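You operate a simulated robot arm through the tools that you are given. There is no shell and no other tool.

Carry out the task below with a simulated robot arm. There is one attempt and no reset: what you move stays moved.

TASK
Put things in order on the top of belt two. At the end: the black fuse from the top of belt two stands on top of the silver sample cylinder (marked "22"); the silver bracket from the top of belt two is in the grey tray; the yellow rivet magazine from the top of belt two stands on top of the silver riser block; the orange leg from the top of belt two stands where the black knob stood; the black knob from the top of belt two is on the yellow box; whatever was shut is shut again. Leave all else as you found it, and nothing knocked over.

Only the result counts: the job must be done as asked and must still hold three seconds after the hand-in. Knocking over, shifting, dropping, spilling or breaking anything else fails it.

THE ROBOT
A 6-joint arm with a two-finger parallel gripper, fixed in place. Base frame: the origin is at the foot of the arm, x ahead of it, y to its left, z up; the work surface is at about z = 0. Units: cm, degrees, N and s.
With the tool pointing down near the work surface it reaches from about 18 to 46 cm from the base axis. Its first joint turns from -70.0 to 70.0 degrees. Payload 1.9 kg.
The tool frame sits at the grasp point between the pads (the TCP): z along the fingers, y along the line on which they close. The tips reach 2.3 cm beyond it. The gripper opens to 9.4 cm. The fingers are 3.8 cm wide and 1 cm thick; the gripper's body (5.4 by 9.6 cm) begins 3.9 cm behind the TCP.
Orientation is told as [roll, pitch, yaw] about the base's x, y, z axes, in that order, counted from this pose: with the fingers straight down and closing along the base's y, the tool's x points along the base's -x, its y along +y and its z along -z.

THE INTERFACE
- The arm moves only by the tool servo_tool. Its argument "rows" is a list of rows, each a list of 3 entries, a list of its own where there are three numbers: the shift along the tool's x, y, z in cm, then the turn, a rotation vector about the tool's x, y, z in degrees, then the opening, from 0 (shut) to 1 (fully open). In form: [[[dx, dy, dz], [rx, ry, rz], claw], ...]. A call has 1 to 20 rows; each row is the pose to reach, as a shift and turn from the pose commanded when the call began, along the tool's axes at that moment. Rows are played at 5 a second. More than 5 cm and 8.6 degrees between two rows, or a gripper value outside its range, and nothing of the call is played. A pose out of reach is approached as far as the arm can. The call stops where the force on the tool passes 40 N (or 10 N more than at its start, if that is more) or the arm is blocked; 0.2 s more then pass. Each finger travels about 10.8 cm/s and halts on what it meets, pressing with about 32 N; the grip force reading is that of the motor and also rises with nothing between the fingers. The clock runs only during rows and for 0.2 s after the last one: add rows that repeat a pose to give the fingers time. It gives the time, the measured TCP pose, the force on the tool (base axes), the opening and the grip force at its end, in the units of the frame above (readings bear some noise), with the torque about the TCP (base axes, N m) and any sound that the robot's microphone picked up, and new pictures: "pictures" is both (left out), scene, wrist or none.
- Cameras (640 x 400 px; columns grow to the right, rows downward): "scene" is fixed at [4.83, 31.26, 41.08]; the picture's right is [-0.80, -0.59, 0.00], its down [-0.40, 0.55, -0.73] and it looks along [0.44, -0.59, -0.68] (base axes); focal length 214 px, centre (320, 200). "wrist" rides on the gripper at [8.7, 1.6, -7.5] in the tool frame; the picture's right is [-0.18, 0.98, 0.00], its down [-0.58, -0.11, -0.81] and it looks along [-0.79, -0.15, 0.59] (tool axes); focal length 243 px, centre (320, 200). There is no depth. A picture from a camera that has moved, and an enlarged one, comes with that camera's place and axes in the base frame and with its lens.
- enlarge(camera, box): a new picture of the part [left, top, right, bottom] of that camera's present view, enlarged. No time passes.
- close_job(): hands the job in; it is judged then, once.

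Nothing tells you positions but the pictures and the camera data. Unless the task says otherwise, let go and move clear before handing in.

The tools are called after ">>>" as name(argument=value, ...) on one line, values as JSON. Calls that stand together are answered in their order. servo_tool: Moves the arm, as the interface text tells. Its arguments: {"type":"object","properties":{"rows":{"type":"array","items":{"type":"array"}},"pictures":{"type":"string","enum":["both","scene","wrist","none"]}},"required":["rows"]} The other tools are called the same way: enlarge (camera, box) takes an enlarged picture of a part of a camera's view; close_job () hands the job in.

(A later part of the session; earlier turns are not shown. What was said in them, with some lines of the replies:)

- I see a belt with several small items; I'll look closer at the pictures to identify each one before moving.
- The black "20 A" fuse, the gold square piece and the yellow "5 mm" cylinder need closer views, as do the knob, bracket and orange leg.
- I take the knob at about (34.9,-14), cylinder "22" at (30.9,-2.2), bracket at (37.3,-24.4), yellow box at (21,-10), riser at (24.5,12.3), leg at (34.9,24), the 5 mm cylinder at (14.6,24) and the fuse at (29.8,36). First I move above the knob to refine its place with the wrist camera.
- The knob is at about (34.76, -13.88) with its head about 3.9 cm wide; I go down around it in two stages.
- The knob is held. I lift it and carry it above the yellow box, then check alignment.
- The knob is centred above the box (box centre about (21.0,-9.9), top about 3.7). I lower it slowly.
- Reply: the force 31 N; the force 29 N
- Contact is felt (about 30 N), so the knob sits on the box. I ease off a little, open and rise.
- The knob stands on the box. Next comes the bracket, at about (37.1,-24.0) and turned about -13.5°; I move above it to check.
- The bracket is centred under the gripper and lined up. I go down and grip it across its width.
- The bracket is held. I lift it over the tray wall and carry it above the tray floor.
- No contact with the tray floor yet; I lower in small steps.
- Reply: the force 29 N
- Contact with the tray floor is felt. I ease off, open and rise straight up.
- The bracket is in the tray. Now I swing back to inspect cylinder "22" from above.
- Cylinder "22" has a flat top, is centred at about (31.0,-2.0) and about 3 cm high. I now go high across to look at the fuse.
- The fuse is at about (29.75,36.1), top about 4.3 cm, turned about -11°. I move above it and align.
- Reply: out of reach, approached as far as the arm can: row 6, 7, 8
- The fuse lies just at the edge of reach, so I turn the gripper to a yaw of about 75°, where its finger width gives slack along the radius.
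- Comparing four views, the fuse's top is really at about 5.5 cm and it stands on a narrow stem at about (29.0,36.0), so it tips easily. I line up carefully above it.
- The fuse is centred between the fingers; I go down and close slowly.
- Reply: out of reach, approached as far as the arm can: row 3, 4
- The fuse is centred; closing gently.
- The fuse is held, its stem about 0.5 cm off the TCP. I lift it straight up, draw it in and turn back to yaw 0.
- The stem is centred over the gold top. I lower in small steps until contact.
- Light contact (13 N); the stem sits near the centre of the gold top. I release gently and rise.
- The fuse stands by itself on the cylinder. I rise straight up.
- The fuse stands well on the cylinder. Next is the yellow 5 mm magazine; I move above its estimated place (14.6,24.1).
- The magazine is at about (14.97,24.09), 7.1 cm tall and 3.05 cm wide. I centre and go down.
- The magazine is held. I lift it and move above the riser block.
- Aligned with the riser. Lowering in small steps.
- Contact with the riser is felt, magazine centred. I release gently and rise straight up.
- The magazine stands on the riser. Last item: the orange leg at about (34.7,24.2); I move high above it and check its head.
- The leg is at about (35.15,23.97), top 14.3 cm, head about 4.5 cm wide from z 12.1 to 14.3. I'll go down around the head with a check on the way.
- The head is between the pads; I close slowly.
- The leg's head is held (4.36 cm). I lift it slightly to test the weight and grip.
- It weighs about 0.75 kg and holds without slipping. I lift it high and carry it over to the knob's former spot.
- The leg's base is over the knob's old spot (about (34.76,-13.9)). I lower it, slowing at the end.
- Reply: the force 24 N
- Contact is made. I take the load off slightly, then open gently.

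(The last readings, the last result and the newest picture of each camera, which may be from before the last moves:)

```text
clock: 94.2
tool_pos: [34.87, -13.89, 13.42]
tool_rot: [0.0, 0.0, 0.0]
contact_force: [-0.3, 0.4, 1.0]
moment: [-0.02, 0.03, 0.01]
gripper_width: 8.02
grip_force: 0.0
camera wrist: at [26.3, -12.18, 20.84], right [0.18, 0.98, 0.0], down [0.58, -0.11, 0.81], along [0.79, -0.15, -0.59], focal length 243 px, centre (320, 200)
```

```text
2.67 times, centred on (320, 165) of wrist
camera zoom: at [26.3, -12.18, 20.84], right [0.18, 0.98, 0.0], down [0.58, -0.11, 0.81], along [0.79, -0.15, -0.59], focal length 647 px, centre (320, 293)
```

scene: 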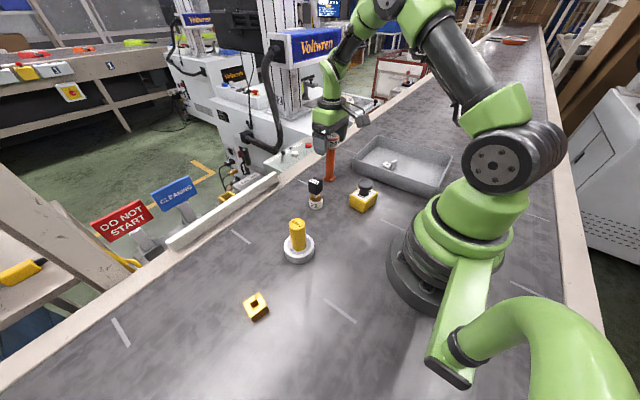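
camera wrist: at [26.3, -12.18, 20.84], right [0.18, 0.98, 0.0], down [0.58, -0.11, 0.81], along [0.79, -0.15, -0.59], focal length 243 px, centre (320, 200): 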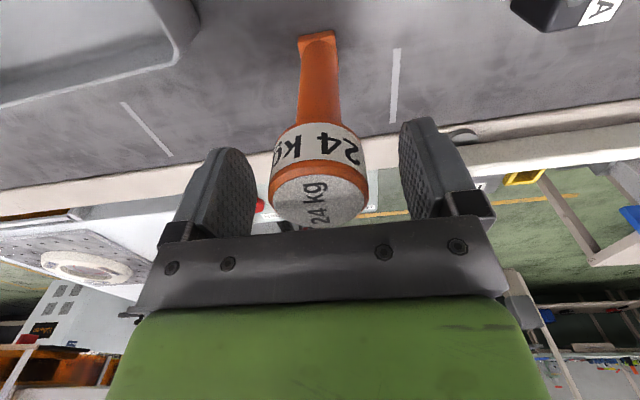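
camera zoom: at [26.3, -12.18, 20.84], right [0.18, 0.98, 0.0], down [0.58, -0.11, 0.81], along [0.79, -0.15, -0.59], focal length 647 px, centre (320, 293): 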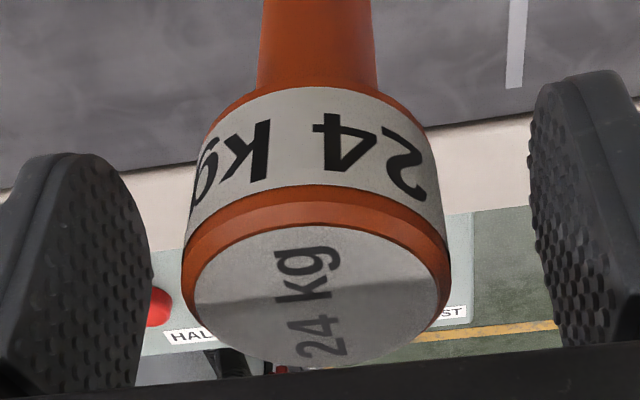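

The leg stands free between the open fingers. I rise straight up, then move clear and check the whole scene.

>>> servo_tool(rows=[[[0, 0, -1], [0, 0, 0], 0.85], [[0, 0, -2.5], [0, 0, 0], 0.85], [[0, 0, -4.5], [0, 0, 0], 0.85], [[0, 0, -7], [0, 0, 0], 0.85], [[0, 0, -10], [0, 0, 0], 0.85], [[1.5, 1.5, -12], [0, 0, 0], 0.85], [[3, 5, -14], [0, 0, 0], 0.85], [[3, 9, -15], [0, 0, 0], 0.85], [[3, 13, -15.5], [0, 0, 0], 0.85], [[3, 17, -16], [0, 0, 0], 0.85], [[3, 18.5, -16], [0, 0, 0], 0.85], [[3, 18.5, -16], [0, 0, 0], 0.85]])

>>> enlarge(camera="scene", box=[270, 100, 470, 225])

>>> enlarge(camera="scene", box=[140, 200, 360, 360])

>>> enlarge(camera="wrist", box=[0, 0, 320, 200])

```text
clock: 96.8
tool_pos: [31.89, 4.72, 29.44]
tool_rot: [0.1, 0.0, 0.0]
contact_force: [0.8, -0.2, 0.2]
moment: [-0.01, -0.02, 0.01]
gripper_width: 8.01
grip_force: 0.3
camera wrist: at [23.36, 6.47, 36.87], right [0.18, 0.98, 0.0], down [0.58, -0.11, 0.81], along [0.79, -0.15, -0.59], focal length 243 px, centre (320, 200)
```

scene: 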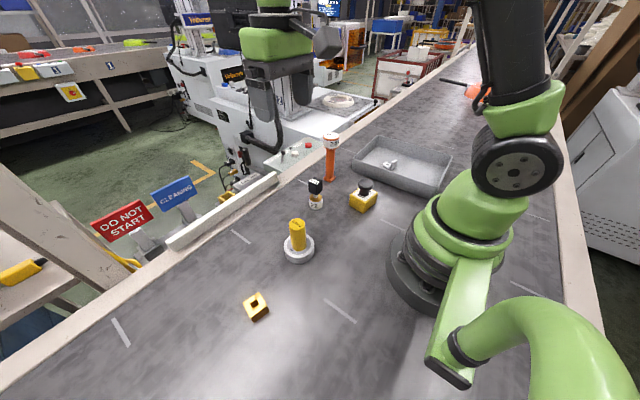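
wrist: 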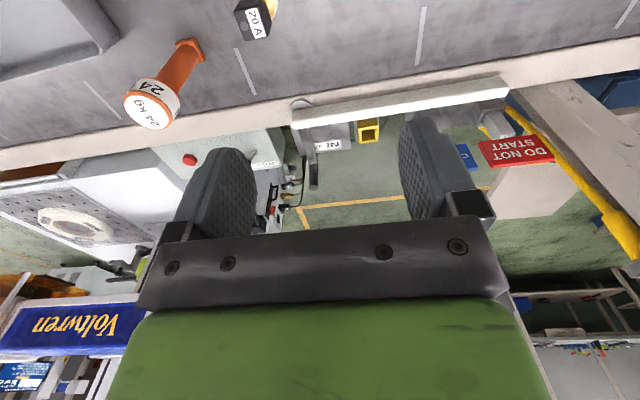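

```text
3.20 times, centred on (370, 162) of scene
camera zoom: at [4.83, 31.26, 41.08], right [-0.8, -0.59, 0.0], down [-0.4, 0.55, -0.73], along [0.44, -0.59, -0.68], focal length 686 px, centre (160, 320)
```

zoom: 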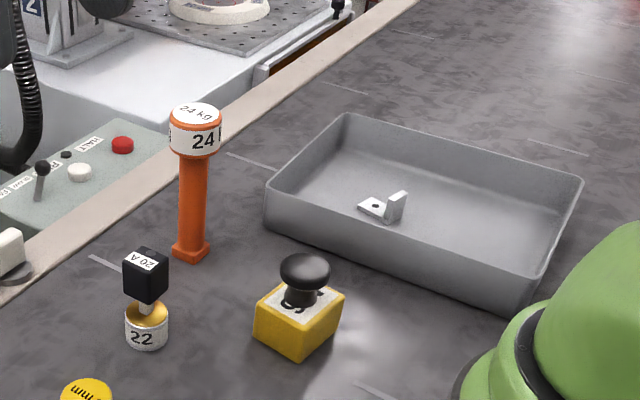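

```text
2.50 times, centred on (250, 280) of scene
camera zoom: at [4.83, 31.26, 41.08], right [-0.8, -0.59, 0.0], down [-0.4, 0.55, -0.73], along [0.44, -0.59, -0.68], focal length 536 px, centre (495, 0)
```

zoom: 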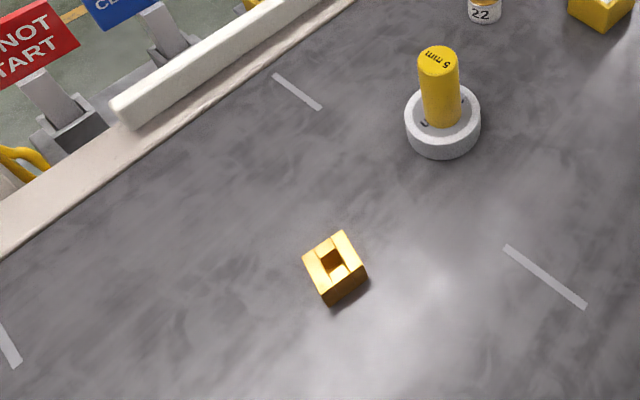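

```text
2.00 times, centred on (160, 100) of wrist
camera zoom: at [23.36, 6.47, 36.87], right [0.18, 0.98, 0.0], down [0.58, -0.11, 0.81], along [0.79, -0.15, -0.59], focal length 485 px, centre (640, 400)
```

zoom: 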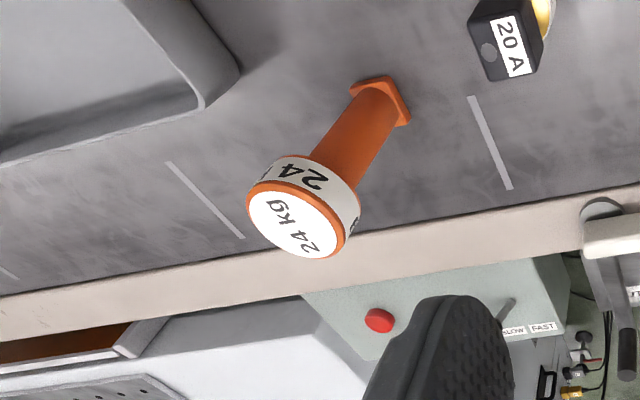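

Everything is in place: the fuse is on cylinder "22", the bracket in the tray, the magazine on the riser, the leg on the knob's old spot and the knob on the yellow box. Nothing was opened, the gold block wasn't touched and the arm is clear, so I hand in.

>>> close_job()

```text
The job is handed in.
```

The job is handed in. My last pictures showed all five items where you asked, nothing knocked over, and the arm well clear. I don't have the judge's result.

- **Black fuse:** it stands upright on the silver sample cylinder marked "22", near the centre. It rests on a narrow stem about 1 cm wide, so it tips easily.
- **Silver bracket:** it lies flat on the floor of the grey tray.
- **Yellow rivet magazine:** I took this to be the yellow cylinder marked "5 mm". It stands centred on the round silver block marked "25 mm", which I took to be the riser.
- **Orange leg:** it stands where the black knob was, to within a few millimetres by the pictures.
- **Black knob:** it stands on the yellow box marked "M6".

I saw nothing that was shut and opened nothing, so nothing needed closing. I did not touch the gold square block.
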